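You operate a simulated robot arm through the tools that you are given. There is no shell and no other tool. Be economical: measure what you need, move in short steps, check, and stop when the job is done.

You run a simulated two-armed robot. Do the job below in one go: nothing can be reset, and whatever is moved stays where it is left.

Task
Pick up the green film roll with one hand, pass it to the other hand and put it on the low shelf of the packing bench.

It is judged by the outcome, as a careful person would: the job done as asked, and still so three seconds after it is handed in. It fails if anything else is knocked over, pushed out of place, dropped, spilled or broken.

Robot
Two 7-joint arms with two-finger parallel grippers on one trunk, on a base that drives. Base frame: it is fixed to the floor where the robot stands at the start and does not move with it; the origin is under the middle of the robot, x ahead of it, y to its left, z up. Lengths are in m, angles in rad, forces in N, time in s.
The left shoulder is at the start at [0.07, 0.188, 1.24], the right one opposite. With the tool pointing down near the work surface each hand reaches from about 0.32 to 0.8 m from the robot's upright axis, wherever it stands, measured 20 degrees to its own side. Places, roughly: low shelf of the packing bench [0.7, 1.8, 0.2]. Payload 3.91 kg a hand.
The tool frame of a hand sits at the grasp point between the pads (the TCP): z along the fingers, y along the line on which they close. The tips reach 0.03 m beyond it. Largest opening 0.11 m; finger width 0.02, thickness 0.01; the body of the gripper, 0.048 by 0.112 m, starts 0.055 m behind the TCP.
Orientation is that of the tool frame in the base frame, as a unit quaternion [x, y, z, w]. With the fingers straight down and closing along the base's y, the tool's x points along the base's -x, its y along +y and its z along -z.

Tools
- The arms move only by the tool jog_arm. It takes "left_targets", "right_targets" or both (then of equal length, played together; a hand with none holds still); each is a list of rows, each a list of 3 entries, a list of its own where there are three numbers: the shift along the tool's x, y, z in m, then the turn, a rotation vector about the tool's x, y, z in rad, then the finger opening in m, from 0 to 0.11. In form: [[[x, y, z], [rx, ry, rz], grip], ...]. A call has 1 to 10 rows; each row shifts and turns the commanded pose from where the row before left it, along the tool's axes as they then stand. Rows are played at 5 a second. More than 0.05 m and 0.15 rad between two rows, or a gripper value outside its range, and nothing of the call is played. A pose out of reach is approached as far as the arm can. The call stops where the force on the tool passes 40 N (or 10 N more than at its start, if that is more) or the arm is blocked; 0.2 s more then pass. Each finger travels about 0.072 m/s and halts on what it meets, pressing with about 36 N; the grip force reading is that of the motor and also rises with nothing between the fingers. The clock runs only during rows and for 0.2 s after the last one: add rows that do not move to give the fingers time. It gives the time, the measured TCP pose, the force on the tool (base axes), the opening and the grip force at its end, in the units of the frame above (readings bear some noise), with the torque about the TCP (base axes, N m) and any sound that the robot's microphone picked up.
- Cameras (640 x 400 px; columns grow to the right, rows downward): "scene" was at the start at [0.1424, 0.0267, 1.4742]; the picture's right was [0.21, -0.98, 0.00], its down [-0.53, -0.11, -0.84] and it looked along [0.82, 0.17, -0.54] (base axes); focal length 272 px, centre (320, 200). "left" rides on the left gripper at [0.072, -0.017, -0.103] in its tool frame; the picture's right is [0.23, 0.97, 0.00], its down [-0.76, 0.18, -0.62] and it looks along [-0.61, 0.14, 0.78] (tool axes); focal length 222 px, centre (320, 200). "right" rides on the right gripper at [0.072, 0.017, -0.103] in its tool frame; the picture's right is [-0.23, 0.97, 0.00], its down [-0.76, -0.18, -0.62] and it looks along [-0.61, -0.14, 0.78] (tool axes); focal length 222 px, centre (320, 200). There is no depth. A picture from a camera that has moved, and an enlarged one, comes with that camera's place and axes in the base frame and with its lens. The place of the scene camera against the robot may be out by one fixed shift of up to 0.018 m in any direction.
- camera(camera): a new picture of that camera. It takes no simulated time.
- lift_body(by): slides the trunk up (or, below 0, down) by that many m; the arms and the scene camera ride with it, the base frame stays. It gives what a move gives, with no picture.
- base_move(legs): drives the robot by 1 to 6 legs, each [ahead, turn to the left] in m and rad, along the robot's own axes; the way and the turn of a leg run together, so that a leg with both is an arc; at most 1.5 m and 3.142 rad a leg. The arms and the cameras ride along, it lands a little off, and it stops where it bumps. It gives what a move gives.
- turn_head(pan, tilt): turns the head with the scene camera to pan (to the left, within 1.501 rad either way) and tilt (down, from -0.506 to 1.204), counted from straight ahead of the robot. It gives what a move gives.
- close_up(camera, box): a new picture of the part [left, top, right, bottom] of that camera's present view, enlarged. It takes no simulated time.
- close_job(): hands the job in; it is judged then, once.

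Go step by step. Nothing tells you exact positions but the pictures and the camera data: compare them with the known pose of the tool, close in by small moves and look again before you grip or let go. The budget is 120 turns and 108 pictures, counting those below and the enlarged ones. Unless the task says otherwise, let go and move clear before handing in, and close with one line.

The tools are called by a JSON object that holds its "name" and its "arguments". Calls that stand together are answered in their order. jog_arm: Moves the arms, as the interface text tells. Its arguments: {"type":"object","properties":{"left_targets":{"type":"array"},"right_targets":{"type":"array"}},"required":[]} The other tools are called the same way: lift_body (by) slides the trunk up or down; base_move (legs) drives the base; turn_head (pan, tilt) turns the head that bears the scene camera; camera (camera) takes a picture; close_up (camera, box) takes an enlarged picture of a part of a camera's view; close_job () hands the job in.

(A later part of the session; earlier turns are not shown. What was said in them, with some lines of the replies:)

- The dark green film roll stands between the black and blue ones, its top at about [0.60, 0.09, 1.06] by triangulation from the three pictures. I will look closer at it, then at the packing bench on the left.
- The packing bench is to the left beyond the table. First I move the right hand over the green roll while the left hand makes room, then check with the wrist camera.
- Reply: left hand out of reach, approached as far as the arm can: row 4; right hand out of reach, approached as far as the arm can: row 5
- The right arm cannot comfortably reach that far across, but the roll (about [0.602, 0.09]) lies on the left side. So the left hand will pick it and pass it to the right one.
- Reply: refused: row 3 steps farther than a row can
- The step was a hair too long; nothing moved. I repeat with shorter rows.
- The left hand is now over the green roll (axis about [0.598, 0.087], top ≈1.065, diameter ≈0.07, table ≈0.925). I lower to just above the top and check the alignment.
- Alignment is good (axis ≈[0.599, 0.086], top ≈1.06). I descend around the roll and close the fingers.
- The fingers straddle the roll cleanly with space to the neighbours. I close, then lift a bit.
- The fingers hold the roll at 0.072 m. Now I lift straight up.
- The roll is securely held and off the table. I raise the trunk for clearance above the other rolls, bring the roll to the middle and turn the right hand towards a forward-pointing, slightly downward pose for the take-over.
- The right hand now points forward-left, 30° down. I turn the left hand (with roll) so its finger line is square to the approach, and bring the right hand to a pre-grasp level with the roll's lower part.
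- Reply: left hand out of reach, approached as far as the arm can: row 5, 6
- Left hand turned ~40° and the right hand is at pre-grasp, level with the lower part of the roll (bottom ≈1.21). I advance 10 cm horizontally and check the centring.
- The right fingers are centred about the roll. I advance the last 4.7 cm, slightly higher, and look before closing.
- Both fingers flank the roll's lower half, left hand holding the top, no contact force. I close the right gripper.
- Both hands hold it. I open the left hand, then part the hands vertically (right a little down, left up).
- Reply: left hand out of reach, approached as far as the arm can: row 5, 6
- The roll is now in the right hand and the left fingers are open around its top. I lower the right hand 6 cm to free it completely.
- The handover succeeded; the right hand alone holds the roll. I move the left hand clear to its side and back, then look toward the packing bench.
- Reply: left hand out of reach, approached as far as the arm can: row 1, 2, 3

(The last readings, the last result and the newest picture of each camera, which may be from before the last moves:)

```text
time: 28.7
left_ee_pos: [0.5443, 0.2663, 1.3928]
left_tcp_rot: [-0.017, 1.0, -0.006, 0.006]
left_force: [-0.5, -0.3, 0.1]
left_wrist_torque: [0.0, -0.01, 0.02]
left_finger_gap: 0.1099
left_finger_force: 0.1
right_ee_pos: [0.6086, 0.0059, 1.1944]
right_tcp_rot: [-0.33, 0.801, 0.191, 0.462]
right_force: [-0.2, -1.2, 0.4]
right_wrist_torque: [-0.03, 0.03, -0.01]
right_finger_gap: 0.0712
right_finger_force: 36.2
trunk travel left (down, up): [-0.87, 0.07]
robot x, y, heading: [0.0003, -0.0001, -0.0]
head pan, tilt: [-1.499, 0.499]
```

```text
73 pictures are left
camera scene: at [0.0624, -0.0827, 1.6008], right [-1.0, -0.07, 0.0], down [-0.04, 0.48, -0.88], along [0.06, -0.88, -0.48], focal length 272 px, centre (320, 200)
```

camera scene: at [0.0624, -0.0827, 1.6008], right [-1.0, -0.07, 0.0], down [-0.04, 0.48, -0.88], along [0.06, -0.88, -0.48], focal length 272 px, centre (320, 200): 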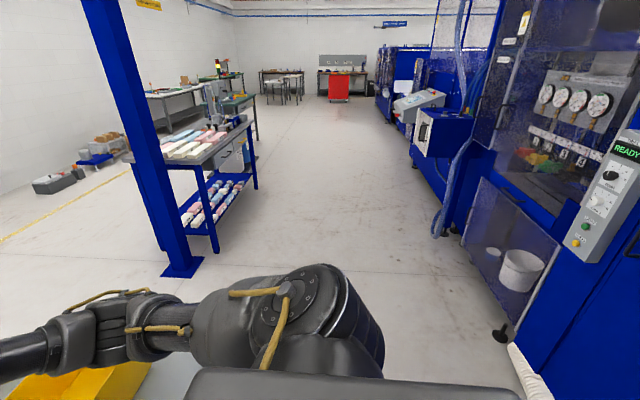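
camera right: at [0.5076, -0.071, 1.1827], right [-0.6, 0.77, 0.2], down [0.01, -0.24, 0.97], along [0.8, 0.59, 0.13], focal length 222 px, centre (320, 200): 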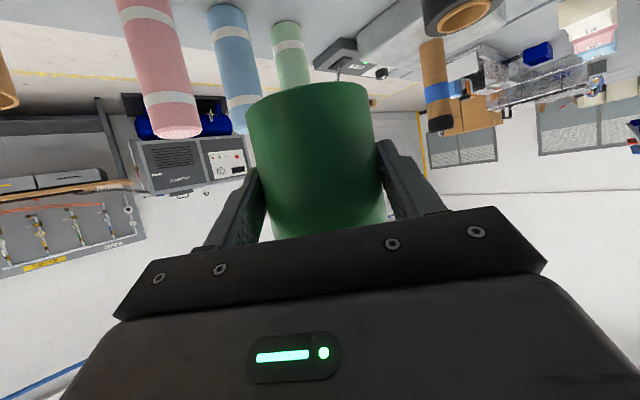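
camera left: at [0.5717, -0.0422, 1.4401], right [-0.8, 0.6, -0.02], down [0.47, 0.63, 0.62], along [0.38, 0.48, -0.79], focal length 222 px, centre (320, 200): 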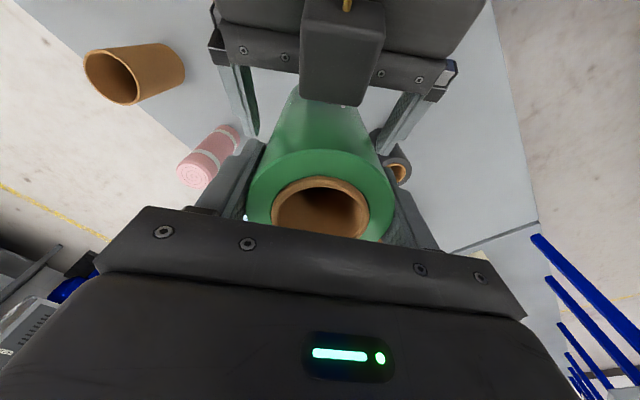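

The aisle in front of the benches is clear between about x = −0.9 and the table edge. I back off from the table, turn left and drive partway along, then look at the packing bench.

{"name": "base_move", "arguments": {"legs": [[-0.4, 0], [0, 1.571], [0.9, 0]]}}

{"name": "turn_head", "arguments": {"pan": -0.9, "tilt": 0.5}}

{"name": "camera", "arguments": {"camera": "scene"}}

{"name": "camera", "arguments": {"camera": "right"}}

```text
time: 39.4
left_ee_pos: [-0.6554, 1.4495, 1.3938]
left_tcp_rot: [0.716, -0.698, 0.0, -0.008]
left_force: [1.1, 0.4, -0.7]
left_wrist_torque: [0.0, 0.02, -0.03]
left_finger_gap: 0.1101
left_finger_force: 0.1
right_ee_pos: [-0.3959, 1.5099, 1.1946]
right_tcp_rot: [0.798, -0.337, -0.461, -0.195]
right_force: [0.2, -0.2, 0.3]
right_wrist_torque: [-0.01, -0.03, 0.03]
right_finger_gap: 0.0713
right_finger_force: 35.9
trunk travel left (down, up): [-0.87, 0.07]
robot x, y, heading: [-0.398, 0.8983, 1.569]
head pan, tilt: [-1.499, 0.499]
```

```text
time: 40.4
left_ee_pos: [-0.656, 1.4502, 1.3924]
left_tcp_rot: [0.716, -0.698, 0.0, -0.009]
left_force: [0.6, -0.1, 0.2]
left_wrist_torque: [-0.01, -0.02, 0.01]
left_finger_gap: 0.1101
left_finger_force: 0.1
right_ee_pos: [-0.3946, 1.5099, 1.1948]
right_tcp_rot: [0.798, -0.338, -0.46, -0.195]
right_force: [0.5, 0.4, 0.5]
right_wrist_torque: [-0.03, -0.02, 0.0]
right_finger_gap: 0.0709
right_finger_force: 35.9
trunk travel left (down, up): [-0.87, 0.07]
robot x, y, heading: [-0.3948, 0.9003, 1.564]
head pan, tilt: [-0.901, 0.499]
```

```text
72 pictures are left
camera scene: at [-0.3187, 1.0162, 1.6008], right [0.61, -0.79, 0.0], down [-0.38, -0.29, -0.88], along [0.69, 0.54, -0.48], focal length 272 px, centre (320, 200)
```

scene: 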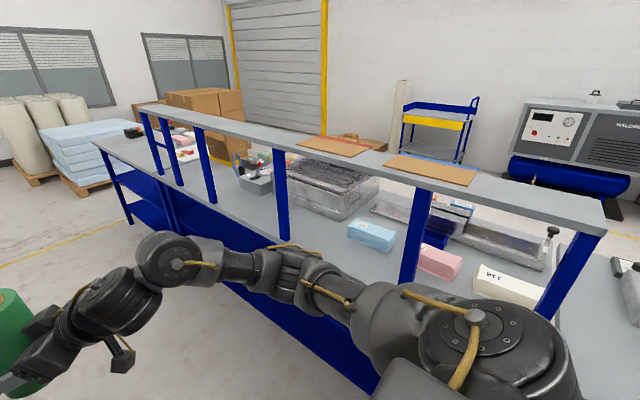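

```text
71 pictures are left
camera right: at [-0.3197, 1.4079, 1.1827], right [-0.78, -0.6, 0.2], down [0.24, 0.01, 0.97], along [-0.58, 0.8, 0.13], focal length 222 px, centre (320, 200)
```

right: 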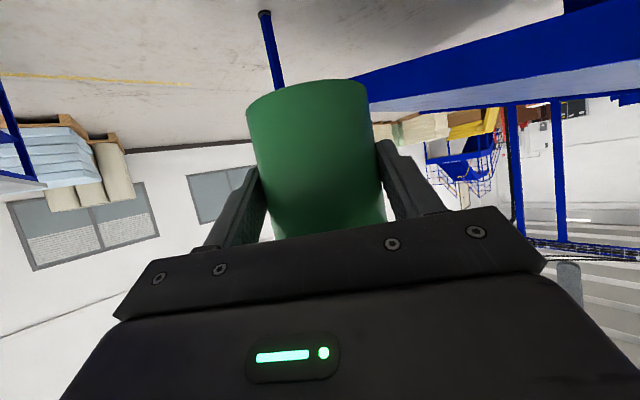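

The packing bench runs along x ≈ 0.3 with an upper rack; its low shelf is beneath. I drive to y ≈ 1.8, turning right in two stages while backing slightly to keep the arms clear of the bench.

{"name": "base_move", "arguments": {"legs": [[0.95, 0], [0, -0.75], [-0.25, 0], [0, -0.82]]}}

{"name": "turn_head", "arguments": {"pan": 0, "tilt": 0.7}}

{"name": "camera", "arguments": {"camera": "scene"}}

```text
time: 50.9
left_ee_pos: [-0.0086, 1.932, 1.3941]
left_tcp_rot: [-0.012, 1.0, -0.007, 0.005]
left_force: [0.0, -0.2, 0.0]
left_wrist_torque: [-0.03, 0.01, 0.0]
left_finger_gap: 0.11
left_finger_force: 0.1
right_ee_pos: [0.0512, 1.6716, 1.1932]
right_tcp_rot: [-0.326, 0.803, 0.188, 0.462]
right_force: [0.3, 0.9, -0.1]
right_wrist_torque: [-0.03, 0.06, 0.0]
right_finger_gap: 0.0712
right_finger_force: 36.0
trunk travel left (down, up): [-0.87, 0.07]
robot x, y, heading: [-0.5565, 1.6749, -0.008]
head pan, tilt: [-0.901, 0.499]
```

```text
time: 52.0
left_ee_pos: [-0.0097, 1.9314, 1.3933]
left_tcp_rot: [-0.012, 1.0, -0.007, 0.005]
left_force: [-0.5, -0.6, 0.0]
left_wrist_torque: [0.02, -0.01, -0.03]
left_finger_gap: 0.1101
left_finger_force: 0.2
right_ee_pos: [0.0522, 1.6703, 1.1938]
right_tcp_rot: [-0.325, 0.803, 0.188, 0.463]
right_force: [0.1, -0.2, 0.1]
right_wrist_torque: [-0.02, 0.05, 0.04]
right_finger_gap: 0.0709
right_finger_force: 36.0
trunk travel left (down, up): [-0.87, 0.07]
robot x, y, heading: [-0.5554, 1.6722, -0.009]
head pan, tilt: [0.0, 0.7]
```

```text
70 pictures are left
camera scene: at [-0.4159, 1.6782, 1.5831], right [-0.01, -1.0, 0.0], down [-0.64, 0.01, -0.76], along [0.76, -0.01, -0.64], focal length 272 px, centre (320, 200)
```

scene: 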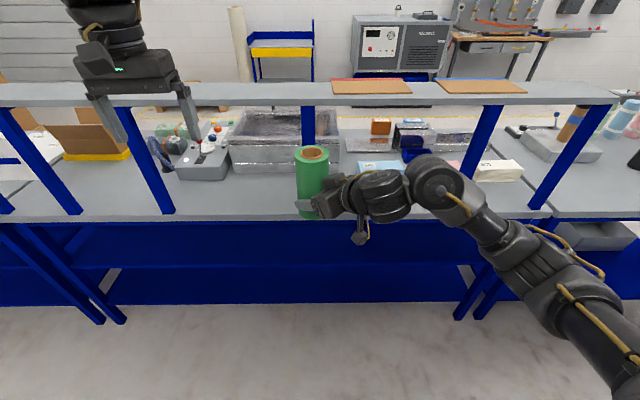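

The low shelf is the blue surface behind the legs under the bench, front edge about x ≈ 0.35, z ≈ 0.2. I lower the trunk here, clear of the bench, and look in.

{"name": "lift_body", "arguments": {"by": -0.6}}

{"name": "turn_head", "arguments": {"pan": 0, "tilt": 0.5}}

{"name": "camera", "arguments": {"camera": "scene"}}

{"name": "camera", "arguments": {"camera": "right"}}

```text
refused: -0.6 is not a number from -0.4 to 0.4
```

```text
time: 52.8
left_ee_pos: [-0.0081, 1.9307, 1.3927]
left_tcp_rot: [-0.012, 1.0, -0.006, 0.005]
left_force: [-0.2, -0.2, -0.1]
left_wrist_torque: [0.0, -0.02, 0.02]
left_finger_gap: 0.1101
left_finger_force: 0.0
right_ee_pos: [0.0515, 1.6705, 1.193]
right_tcp_rot: [-0.326, 0.803, 0.188, 0.462]
right_force: [0.6, 0.6, -0.5]
right_wrist_torque: [-0.03, 0.0, 0.0]
right_finger_gap: 0.0711
right_finger_force: 36.1
trunk travel left (down, up): [-0.87, 0.07]
robot x, y, heading: [-0.5599, 1.6707, -0.015]
head pan, tilt: [0.0, 0.499]
```

```text
69 pictures are left
camera scene: at [-0.4099, 1.678, 1.6007], right [-0.01, -1.0, 0.0], down [-0.48, 0.0, -0.88], along [0.88, -0.01, -0.48], focal length 272 px, centre (320, 200)
```

scene: 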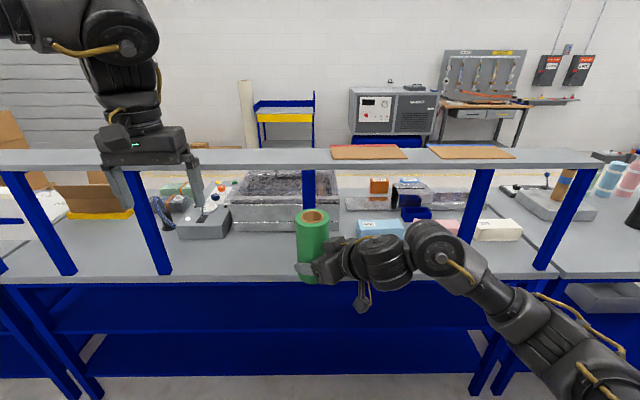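

```text
68 pictures are left
camera right: at [-0.0497, 1.5952, 1.1826], right [-0.6, 0.78, 0.2], down [0.01, -0.24, 0.97], along [0.8, 0.58, 0.13], focal length 222 px, centre (320, 200)
```

right: 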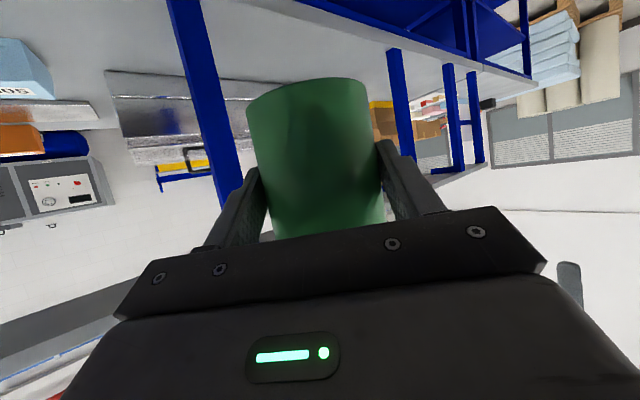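

One lift step is limited to 0.4 m, so I lower in two.

{"name": "lift_body", "arguments": {"by": -0.4}}

{"name": "lift_body", "arguments": {"by": -0.3}}

{"name": "turn_head", "arguments": {"pan": 0, "tilt": 0.4}}

{"name": "camera", "arguments": {"camera": "scene"}}

{"name": "camera", "arguments": {"camera": "right"}}

```text
time: 56.6
left_ee_pos: [-0.0085, 1.9325, 0.9933]
left_tcp_rot: [-0.013, 1.0, -0.006, 0.005]
left_force: [0.0, 1.0, -0.5]
left_wrist_torque: [0.03, 0.03, 0.01]
left_finger_gap: 0.1097
left_finger_force: 0.0
right_ee_pos: [0.0503, 1.6713, 0.7937]
right_tcp_rot: [-0.325, 0.803, 0.188, 0.463]
right_force: [0.0, -1.1, -0.6]
right_wrist_torque: [-0.03, 0.06, 0.02]
right_finger_gap: 0.0708
right_finger_force: 36.0
trunk travel left (down, up): [-0.47, 0.47]
robot x, y, heading: [-0.5578, 1.6681, -0.007]
head pan, tilt: [0.0, 0.499]
```

```text
time: 59.6
left_ee_pos: [-0.0094, 1.9314, 0.6933]
left_tcp_rot: [-0.013, 1.0, -0.006, 0.005]
left_force: [-0.1, -0.7, 0.3]
left_wrist_torque: [-0.02, -0.07, -0.01]
left_finger_gap: 0.1098
left_finger_force: 0.0
right_ee_pos: [0.052, 1.6715, 0.4955]
right_tcp_rot: [-0.326, 0.802, 0.189, 0.463]
right_force: [-0.4, 0.4, -0.3]
right_wrist_torque: [-0.05, 0.04, 0.02]
right_finger_gap: 0.0711
right_finger_force: 36.1
trunk travel left (down, up): [-0.17, 0.77]
robot x, y, heading: [-0.5576, 1.6715, -0.008]
head pan, tilt: [0.0, 0.499]
```

```text
time: 60.3
left_ee_pos: [-0.009, 1.9314, 0.6938]
left_tcp_rot: [-0.012, 1.0, -0.006, 0.005]
left_force: [-0.2, -0.3, 0.8]
left_wrist_torque: [-0.03, 0.0, -0.02]
left_finger_gap: 0.11
left_finger_force: 0.0
right_ee_pos: [0.05, 1.6713, 0.4935]
right_tcp_rot: [-0.326, 0.803, 0.188, 0.462]
right_force: [0.4, -0.1, 0.0]
right_wrist_torque: [-0.05, 0.01, 0.0]
right_finger_gap: 0.0707
right_finger_force: 35.3
trunk travel left (down, up): [-0.17, 0.77]
robot x, y, heading: [-0.5591, 1.6727, -0.009]
head pan, tilt: [0.0, 0.4]
```

```text
67 pictures are left
camera scene: at [-0.4086, 1.678, 0.9099], right [-0.01, -1.0, 0.0], down [-0.39, 0.0, -0.92], along [0.92, -0.01, -0.39], focal length 272 px, centre (320, 200)
```

scene: 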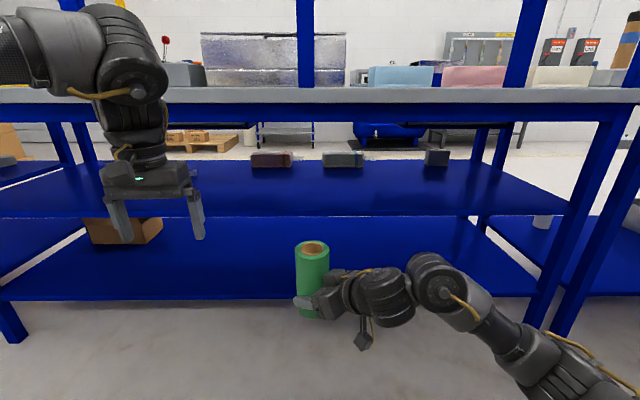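

```text
66 pictures are left
camera right: at [-0.0501, 1.5953, 0.4826], right [-0.6, 0.78, 0.2], down [0.01, -0.24, 0.97], along [0.8, 0.58, 0.13], focal length 222 px, centre (320, 200)
```

right: 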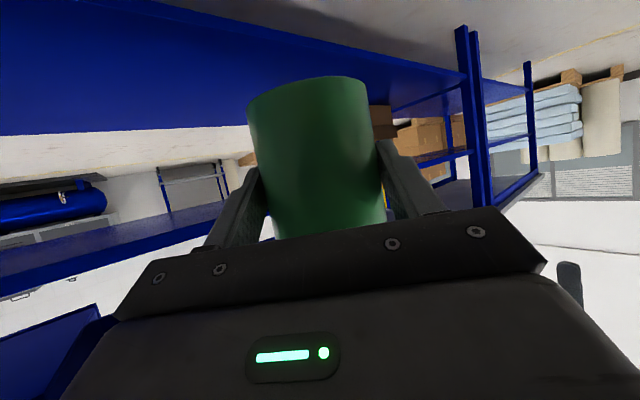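

I see two blue shelves under the bench: the low one at z ≈ 0.19 with its front edge at x ≈ 0.36, the middle one at ≈ 0.53; the low shelf is empty in the middle. Before driving closer I pull the left hand back so it cannot meet the bench.

{"name": "jog_arm", "arguments": {"left_targets": [[[0.04, 0, 0], [0, 0, 0], 0.06], [[0.04, 0, 0], [0, 0, 0], 0.06], [[0.04, 0, 0], [0, 0, 0], 0.06], [[0.04, 0, 0], [0, 0, 0], 0.06], [[0.04, 0.01, 0], [0, 0, 0], 0.06], [[0.04, 0.01, 0], [0, 0, 0], 0.06], [[0, 0, 0], [0, 0, 0], 0.06]]}}

{"name": "turn_head", "arguments": {"pan": 0.6, "tilt": 0.3}}

{"name": "camera", "arguments": {"camera": "scene"}}

{"name": "turn_head", "arguments": {"pan": -0.7, "tilt": 0.6}}

{"name": "camera", "arguments": {"camera": "scene"}}

```text
time: 61.9
left_ee_pos: [-0.2133, 1.9429, 0.7255]
left_tcp_rot: [-0.013, 1.0, -0.006, 0.005]
left_force: [0.1, 0.5, -0.1]
left_wrist_torque: [-0.01, -0.02, 0.01]
left_finger_gap: 0.0596
left_finger_force: 0.1
left hand out of reach, approached as far as the arm can: row 5, 6
right_ee_pos: [0.0516, 1.6694, 0.4934]
right_tcp_rot: [-0.325, 0.803, 0.188, 0.462]
right_force: [0.4, -0.5, 1.2]
right_wrist_torque: [-0.1, 0.07, -0.02]
right_finger_gap: 0.0711
right_finger_force: 36.1
trunk travel left (down, up): [-0.17, 0.77]
robot x, y, heading: [-0.5554, 1.6732, -0.015]
head pan, tilt: [0.0, 0.4]
```

```text
time: 62.9
left_ee_pos: [-0.2138, 1.9432, 0.7263]
left_tcp_rot: [-0.012, 1.0, -0.007, 0.006]
left_force: [-0.6, -0.5, -0.3]
left_wrist_torque: [0.03, -0.01, -0.01]
left_finger_gap: 0.0599
left_finger_force: 0.1
right_ee_pos: [0.0512, 1.6725, 0.4939]
right_tcp_rot: [-0.326, 0.803, 0.188, 0.462]
right_force: [-0.3, -1.0, -0.4]
right_wrist_torque: [-0.06, 0.06, 0.01]
right_finger_gap: 0.0712
right_finger_force: 36.2
trunk travel left (down, up): [-0.17, 0.77]
robot x, y, heading: [-0.5577, 1.6718, -0.008]
head pan, tilt: [0.6, 0.3]
```

```text
65 pictures are left
camera scene: at [-0.4237, 1.7309, 0.9192], right [0.56, -0.83, 0.0], down [-0.25, -0.16, -0.96], along [0.79, 0.53, -0.3], focal length 272 px, centre (320, 200)
```

scene: 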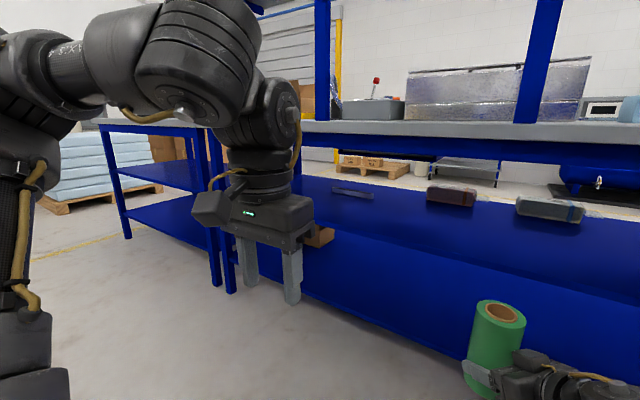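

```text
time: 64.3
left_ee_pos: [-0.2141, 1.9424, 0.7271]
left_tcp_rot: [-0.012, 1.0, -0.006, 0.005]
left_force: [-0.2, 1.3, -0.3]
left_wrist_torque: [0.0, 0.02, 0.02]
left_finger_gap: 0.0599
left_finger_force: 0.0
right_ee_pos: [0.051, 1.6711, 0.494]
right_tcp_rot: [-0.327, 0.803, 0.189, 0.462]
right_force: [1.0, 0.3, 1.5]
right_wrist_torque: [-0.07, 0.06, -0.03]
right_finger_gap: 0.0709
right_finger_force: 36.2
trunk travel left (down, up): [-0.17, 0.77]
robot x, y, heading: [-0.5535, 1.6719, -0.011]
head pan, tilt: [-0.7, 0.6]
```

```text
64 pictures are left
camera scene: at [-0.4342, 1.6214, 0.8917], right [-0.65, -0.76, 0.0], down [-0.43, 0.37, -0.82], along [0.63, -0.54, -0.57], focal length 272 px, centre (320, 200)
```

scene: 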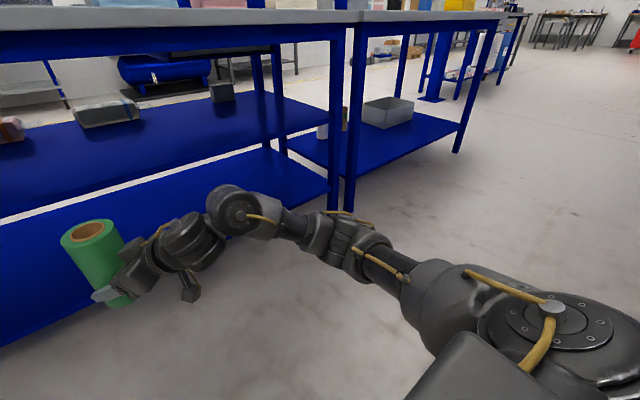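

Left hand is back and the space is clear. I lower the trunk fully, then drive ahead 0.36 m so the roll enters between the low and the middle shelf.

{"name": "lift_body", "arguments": {"by": -0.17}}

{"name": "base_move", "arguments": {"legs": [[0.2, 0]]}}

{"name": "turn_head", "arguments": {"pan": -0.2, "tilt": 0.6}}

{"name": "camera", "arguments": {"camera": "scene"}}

{"name": "camera", "arguments": {"camera": "right"}}

```text
time: 66.3
left_ee_pos: [-0.2146, 1.9427, 0.5557]
left_tcp_rot: [-0.012, 1.0, -0.006, 0.005]
left_force: [0.6, -0.8, -0.4]
left_wrist_torque: [-0.06, 0.0, -0.01]
left_finger_gap: 0.0598
left_finger_force: 0.0
right_ee_pos: [0.0512, 1.671, 0.3244]
right_tcp_rot: [-0.326, 0.803, 0.188, 0.462]
right_force: [-0.4, -0.5, 0.5]
right_wrist_torque: [-0.05, 0.06, -0.01]
right_finger_gap: 0.0712
right_finger_force: 35.4
trunk travel left (down, up): [0.0, 0.94]
robot x, y, heading: [-0.5569, 1.6732, -0.01]
head pan, tilt: [-0.7, 0.6]
```

```text
time: 67.9
left_ee_pos: [-0.0163, 1.9408, 0.5561]
left_tcp_rot: [-0.012, 1.0, -0.006, 0.006]
left_force: [0.5, 0.6, -0.8]
left_wrist_torque: [0.03, -0.01, -0.03]
left_finger_gap: 0.0602
left_finger_force: 0.1
right_ee_pos: [0.2505, 1.6697, 0.3234]
right_tcp_rot: [-0.326, 0.803, 0.189, 0.462]
right_force: [-1.0, 0.0, -1.1]
right_wrist_torque: [-0.05, 0.05, -0.01]
right_finger_gap: 0.0714
right_finger_force: 35.9
trunk travel left (down, up): [0.0, 0.94]
robot x, y, heading: [-0.3556, 1.6668, -0.012]
head pan, tilt: [-0.7, 0.6]
```

```text
time: 68.8
left_ee_pos: [-0.0148, 1.9403, 0.557]
left_tcp_rot: [-0.012, 1.0, -0.005, 0.005]
left_force: [0.6, -0.4, -0.2]
left_wrist_torque: [0.0, 0.02, 0.0]
left_finger_gap: 0.0598
left_finger_force: 0.0
right_ee_pos: [0.2506, 1.6702, 0.3241]
right_tcp_rot: [-0.325, 0.803, 0.188, 0.463]
right_force: [0.0, 0.4, 0.2]
right_wrist_torque: [-0.03, 0.03, 0.0]
right_finger_gap: 0.0709
right_finger_force: 36.1
trunk travel left (down, up): [0.0, 0.94]
robot x, y, heading: [-0.3545, 1.6717, -0.007]
head pan, tilt: [-0.201, 0.6]
```

```text
63 pictures are left
camera scene: at [-0.2153, 1.6587, 0.7217], right [-0.21, -0.98, 0.0], down [-0.55, 0.12, -0.82], along [0.81, -0.17, -0.57], focal length 272 px, centre (320, 200)
```

scene: 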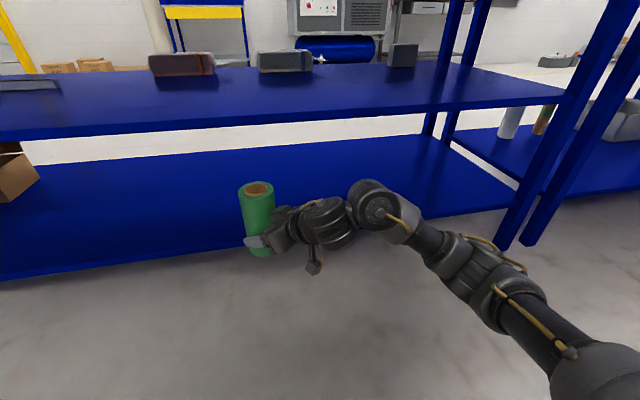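

```text
62 pictures are left
camera right: at [0.1495, 1.5938, 0.3126], right [-0.6, 0.78, 0.2], down [0.01, -0.24, 0.97], along [0.8, 0.58, 0.13], focal length 222 px, centre (320, 200)
```

right: 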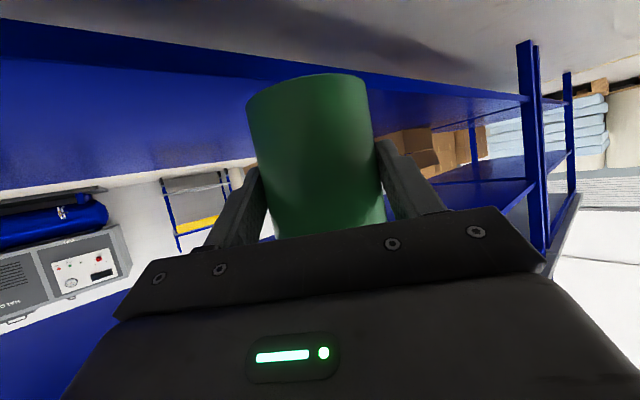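

The shelf spans x ≈ 0.37–1.0 and the roll clears it in height. I drive another 0.18 m in.

{"name": "base_move", "arguments": {"legs": [[0.18, 0]]}}

{"name": "camera", "arguments": {"camera": "scene"}}

{"name": "camera", "arguments": {"camera": "right"}}

```text
time: 70.3
left_ee_pos: [0.1668, 1.9398, 0.5558]
left_tcp_rot: [-0.013, 1.0, -0.006, 0.006]
left_force: [-0.2, -0.4, 0.1]
left_wrist_torque: [0.03, 0.02, 0.03]
left_finger_gap: 0.0597
left_finger_force: 0.0
right_ee_pos: [0.4322, 1.6685, 0.324]
right_tcp_rot: [-0.327, 0.803, 0.189, 0.462]
right_force: [0.3, -0.1, -0.6]
right_wrist_torque: [-0.05, 0.03, -0.01]
right_finger_gap: 0.0708
right_finger_force: 35.8
trunk travel left (down, up): [0.0, 0.94]
robot x, y, heading: [-0.179, 1.6679, -0.004]
head pan, tilt: [-0.201, 0.6]
```

```text
61 pictures are left
camera scene: at [-0.0343, 1.6574, 0.7217], right [-0.21, -0.98, 0.0], down [-0.55, 0.12, -0.82], along [0.81, -0.17, -0.57], focal length 272 px, centre (320, 200)
```

scene: 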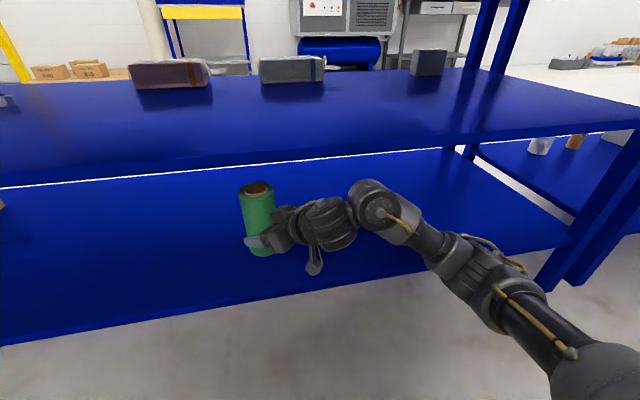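

```text
60 pictures are left
camera right: at [0.3306, 1.5931, 0.3126], right [-0.6, 0.78, 0.2], down [0.01, -0.24, 0.97], along [0.8, 0.58, 0.13], focal length 222 px, centre (320, 200)
```

right: 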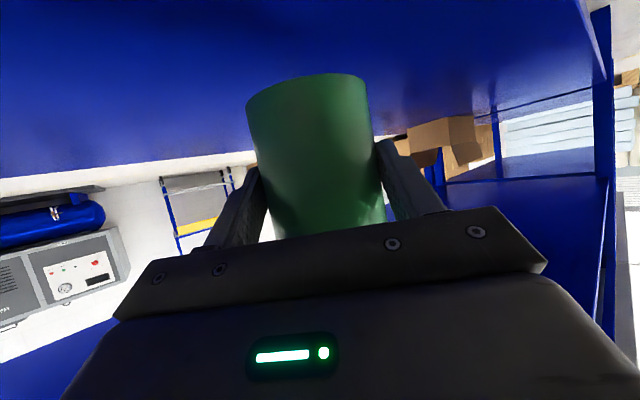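

Now the arm moves a further 8 cm inward and 4 cm down, keeping the roll upright.

{"name": "jog_arm", "arguments": {"right_targets": [[[0.0021, -0.0189, 0.023], [0, 0, 0], 0.05], [[0.0021, -0.0189, 0.023], [0, 0, 0], 0.05], [[0.0021, -0.0189, 0.023], [0, 0, 0], 0.05], [[0, 0, 0], [0, 0, 0], 0.05]]}}

{"name": "camera", "arguments": {"camera": "scene"}}

{"name": "camera", "arguments": {"camera": "right"}}

```text
time: 71.3
left_ee_pos: [0.1662, 1.939, 0.557]
left_tcp_rot: [-0.012, 1.0, -0.006, 0.006]
left_force: [-0.3, 1.0, -0.3]
left_wrist_torque: [0.0, 0.0, 0.01]
left_finger_gap: 0.0601
left_finger_force: 0.1
right_ee_pos: [0.5121, 1.6683, 0.2826]
right_tcp_rot: [-0.326, 0.803, 0.188, 0.462]
right_force: [-0.3, -0.7, 0.4]
right_wrist_torque: [-0.02, 0.04, -0.01]
right_finger_gap: 0.0711
right_finger_force: 36.5
trunk travel left (down, up): [0.0, 0.94]
robot x, y, heading: [-0.1753, 1.6673, -0.002]
head pan, tilt: [-0.201, 0.6]
```

```text
59 pictures are left
camera scene: at [-0.0342, 1.6574, 0.7217], right [-0.21, -0.98, 0.0], down [-0.55, 0.12, -0.82], along [0.81, -0.17, -0.57], focal length 272 px, centre (320, 200)
```

scene: 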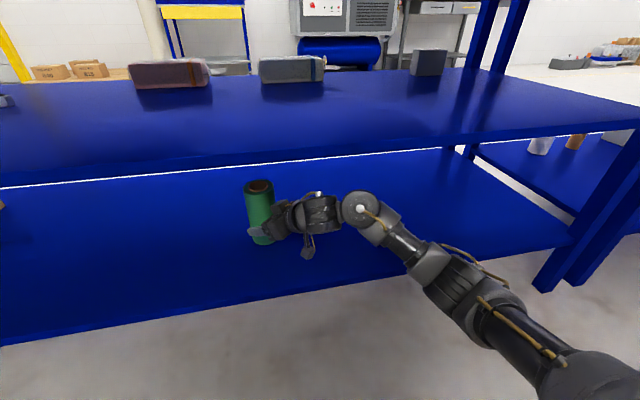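

```text
58 pictures are left
camera right: at [0.4113, 1.5921, 0.272], right [-0.6, 0.78, 0.2], down [0.01, -0.24, 0.97], along [0.8, 0.58, 0.13], focal length 222 px, centre (320, 200)
```

right: 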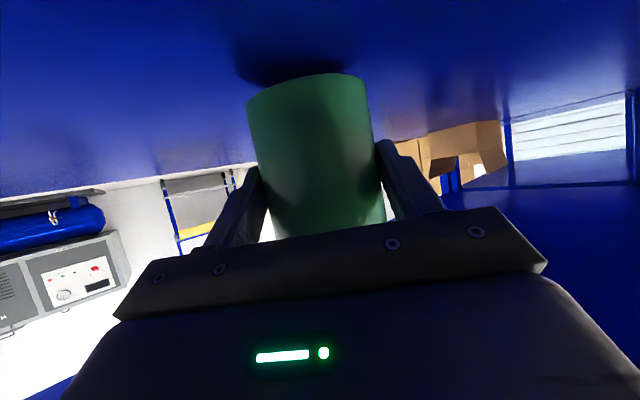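

The roll is over the shelf, its bottom a few centimetres above it. I lower gently in small steps watching the force.

{"name": "jog_arm", "arguments": {"right_targets": [[[0.00866, 0, 0.005], [0, 0, 0], 0.05], [[0.00866, 0, 0.005], [0, 0, 0], 0.05], [[0, 0, 0], [0, 0, 0], 0.05]]}}

{"name": "close_up", "arguments": {"camera": "scene", "box": [200, 150, 360, 280]}}

{"name": "camera", "arguments": {"camera": "right"}}

```text
time: 72.1
left_ee_pos: [0.1644, 1.9398, 0.5577]
left_tcp_rot: [-0.014, 1.0, -0.006, 0.006]
left_force: [-0.4, -0.1, 0.5]
left_wrist_torque: [0.04, -0.02, 0.02]
left_finger_gap: 0.0599
left_finger_force: 0.0
right_ee_pos: [0.5116, 1.6696, 0.2687]
right_tcp_rot: [-0.326, 0.801, 0.188, 0.465]
right_force: [0.4, -4.3, 24.7]
right_wrist_torque: [0.73, -0.13, 0.17]
right_finger_gap: 0.0706
right_finger_force: 35.9
trunk travel left (down, up): [0.0, 0.94]
robot x, y, heading: [-0.1779, 1.6664, -0.004]
head pan, tilt: [-0.201, 0.6]
```

```text
3.08 times, centred on (280, 215) of scene
camera zoom: at [-0.0362, 1.6573, 0.7224], right [-0.21, -0.98, 0.0], down [-0.55, 0.12, -0.83], along [0.81, -0.17, -0.56], focal length 837 px, centre (443, 154)
```

zoom: 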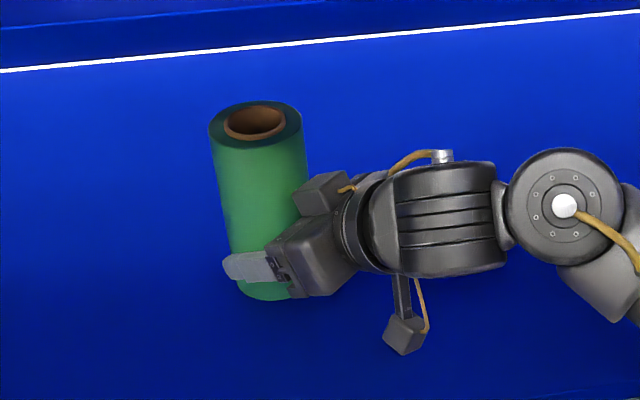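

```text
56 pictures are left
camera right: at [0.4109, 1.5923, 0.2565], right [-0.6, 0.78, 0.2], down [0.01, -0.24, 0.97], along [0.8, 0.58, 0.14], focal length 222 px, centre (320, 200)
```

right: 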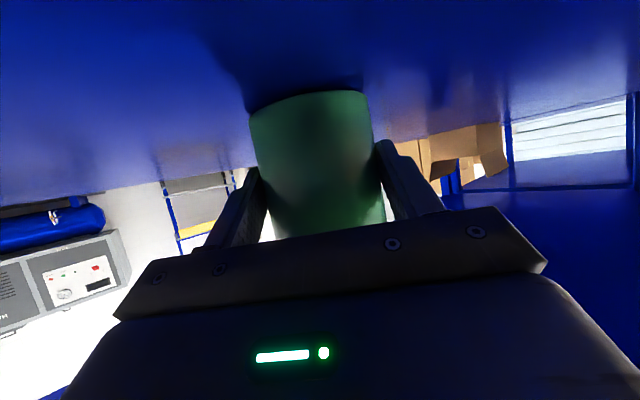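

The roll touched down (24 N, it slid slightly up in the grip). I relieve the pressure by 6 mm and check.

{"name": "jog_arm", "arguments": {"right_targets": [[[-0.0048, 0, -0.0028], [0, 0, 0], 0.05], [[0, 0, 0], [0, 0, 0], 0.05]]}}

{"name": "close_up", "arguments": {"camera": "right", "box": [200, 40, 440, 240]}}

```text
time: 72.7
left_ee_pos: [0.1645, 1.9402, 0.5552]
left_tcp_rot: [-0.013, 1.0, -0.006, 0.006]
left_force: [0.3, 0.4, 0.1]
left_wrist_torque: [0.0, 0.0, 0.02]
left_finger_gap: 0.06
left_finger_force: 0.1
right_ee_pos: [0.5109, 1.668, 0.2686]
right_tcp_rot: [-0.326, 0.803, 0.187, 0.462]
right_force: [3.0, 1.0, 5.5]
right_wrist_torque: [0.35, -0.36, -0.07]
right_finger_gap: 0.0709
right_finger_force: 36.0
trunk travel left (down, up): [0.0, 0.94]
robot x, y, heading: [-0.1746, 1.6676, -0.006]
head pan, tilt: [-0.201, 0.6]
```

```text
2.00 times, centred on (320, 140) of right
camera zoom: at [0.4098, 1.5917, 0.2573], right [-0.6, 0.78, 0.2], down [0.01, -0.23, 0.97], along [0.8, 0.58, 0.13], focal length 444 px, centre (320, 320)
```

zoom: 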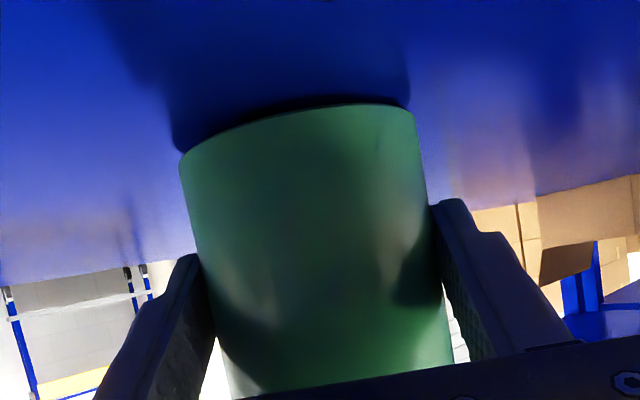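

The roll stands on the shelf with light contact. I open the fingers and wait.

{"name": "jog_arm", "arguments": {"right_targets": [[[0, 0, 0], [0, 0, 0], 0.08], [[0, 0, 0], [0, 0, 0], 0.09], [[0, 0, 0], [0, 0, 0], 0.11], [[0, 0, 0], [0, 0, 0], 0.11], [[0, 0, 0], [0, 0, 0], 0.11]]}}

{"name": "camera", "arguments": {"camera": "right"}}

{"name": "close_up", "arguments": {"camera": "scene", "box": [200, 150, 360, 280]}}

```text
time: 73.9
left_ee_pos: [0.1656, 1.9403, 0.5552]
left_tcp_rot: [-0.013, 1.0, -0.007, 0.005]
left_force: [0.5, -0.3, -1.1]
left_wrist_torque: [-0.01, 0.01, 0.01]
left_finger_gap: 0.0599
left_finger_force: 0.0
right_ee_pos: [0.5119, 1.6678, 0.2696]
right_tcp_rot: [-0.326, 0.802, 0.189, 0.463]
right_force: [0.1, -0.5, -0.3]
right_wrist_torque: [0.01, -0.03, 0.04]
right_finger_gap: 0.1103
right_finger_force: 0.0
trunk travel left (down, up): [0.0, 0.94]
robot x, y, heading: [-0.1766, 1.6652, -0.008]
head pan, tilt: [-0.201, 0.6]
```

```text
54 pictures are left
camera right: at [0.4103, 1.592, 0.2585], right [-0.6, 0.78, 0.2], down [0.01, -0.24, 0.97], along [0.8, 0.58, 0.13], focal length 222 px, centre (320, 200)
```

right: 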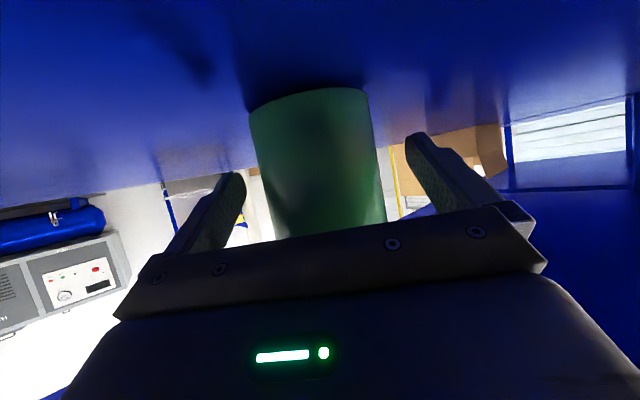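

```text
3.08 times, centred on (280, 215) of scene
camera zoom: at [-0.0345, 1.6574, 0.7217], right [-0.21, -0.98, 0.0], down [-0.55, 0.12, -0.82], along [0.81, -0.17, -0.57], focal length 837 px, centre (443, 154)
```

zoom: 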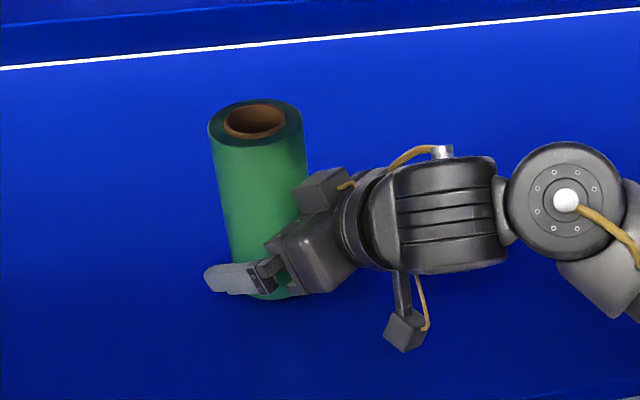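

The roll stands on its own. I withdraw horizontally along the hand's approach direction.

{"name": "jog_arm", "arguments": {"right_targets": [[[0.0075, 0, -0.013], [0, 0, 0], 0.11], [[0.015, 0, -0.026], [0, 0, 0], 0.11], [[0.015, 0, -0.026], [0, 0, 0], 0.11], [[0.015, 0, -0.026], [0, 0, 0], 0.11], [[0.015, 0, -0.026], [0, 0, 0], 0.11], [[0, 0, 0], [0, 0, 0], 0.11]]}}

{"name": "camera", "arguments": {"camera": "right"}}

{"name": "camera", "arguments": {"camera": "scene"}}

```text
time: 75.3
left_ee_pos: [0.165, 1.9398, 0.5567]
left_tcp_rot: [-0.013, 1.0, -0.006, 0.005]
left_force: [0.3, -0.2, 1.3]
left_wrist_torque: [-0.01, -0.01, 0.0]
left_finger_gap: 0.06
left_finger_force: 0.0
right_ee_pos: [0.4161, 1.5736, 0.2706]
right_tcp_rot: [-0.326, 0.803, 0.188, 0.463]
right_force: [0.0, -0.2, 0.2]
right_wrist_torque: [-0.03, 0.01, 0.0]
right_finger_gap: 0.11
right_finger_force: 0.0
trunk travel left (down, up): [0.0, 0.94]
robot x, y, heading: [-0.1754, 1.6676, -0.008]
head pan, tilt: [-0.201, 0.6]
```

```text
52 pictures are left
camera right: at [0.3148, 1.497, 0.2583], right [-0.6, 0.78, 0.2], down [0.01, -0.24, 0.97], along [0.8, 0.58, 0.13], focal length 222 px, centre (320, 200)
```

right: 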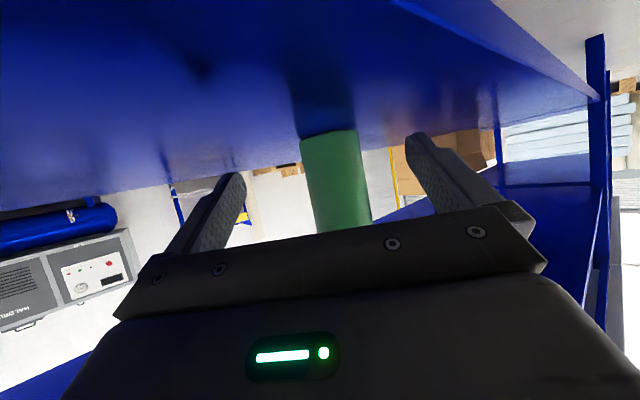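

```text
51 pictures are left
camera scene: at [-0.0345, 1.6574, 0.7218], right [-0.21, -0.98, 0.0], down [-0.55, 0.12, -0.82], along [0.81, -0.17, -0.57], focal length 272 px, centre (320, 200)
```

scene: 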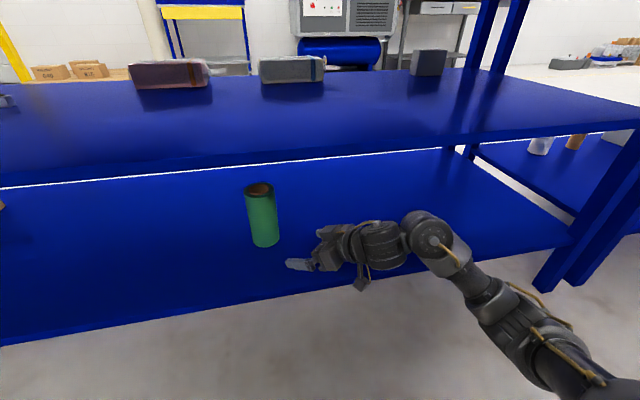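

The roll stands upright, well inside the low shelf. I back the robot off so the hand is out of the bench.

{"name": "base_move", "arguments": {"legs": [[-0.3, 0]]}}

{"name": "camera", "arguments": {"camera": "scene"}}

```text
time: 77.3
left_ee_pos: [-0.1321, 1.9423, 0.5558]
left_tcp_rot: [-0.014, 1.0, -0.006, 0.005]
left_force: [0.7, -1.3, -0.7]
left_wrist_torque: [-0.01, 0.01, -0.02]
left_finger_gap: 0.0597
left_finger_force: 0.0
right_ee_pos: [0.1188, 1.5756, 0.2699]
right_tcp_rot: [-0.326, 0.803, 0.187, 0.463]
right_force: [-0.4, 0.4, 0.2]
right_wrist_torque: [0.0, 0.01, 0.01]
right_finger_gap: 0.1102
right_finger_force: 0.1
trunk travel left (down, up): [0.0, 0.94]
robot x, y, heading: [-0.4725, 1.6727, -0.005]
head pan, tilt: [-0.201, 0.6]
```

```text
50 pictures are left
camera scene: at [-0.3328, 1.6596, 0.7217], right [-0.21, -0.98, 0.0], down [-0.55, 0.12, -0.82], along [0.81, -0.17, -0.57], focal length 272 px, centre (320, 200)
```

scene: 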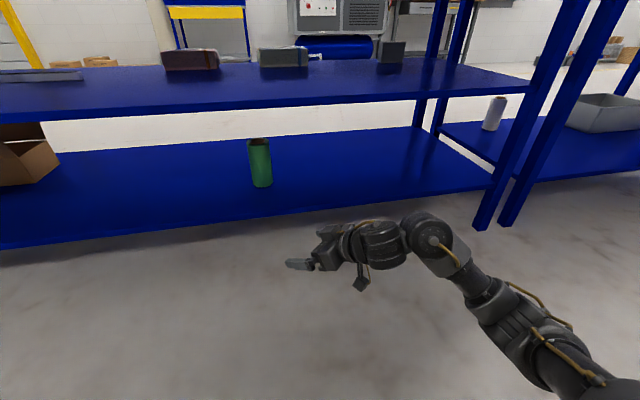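

The green roll stands upright on the low shelf, and both hands are empty and clear of the bench. I am handing the job in.

{"name": "close_job", "arguments": {}}

```text
The job is handed in.
```

I picked up the green film roll with the left hand, passed it to the right hand and stood it upright on the low shelf of the packing bench. Nothing was knocked over or moved in the pictures I took.
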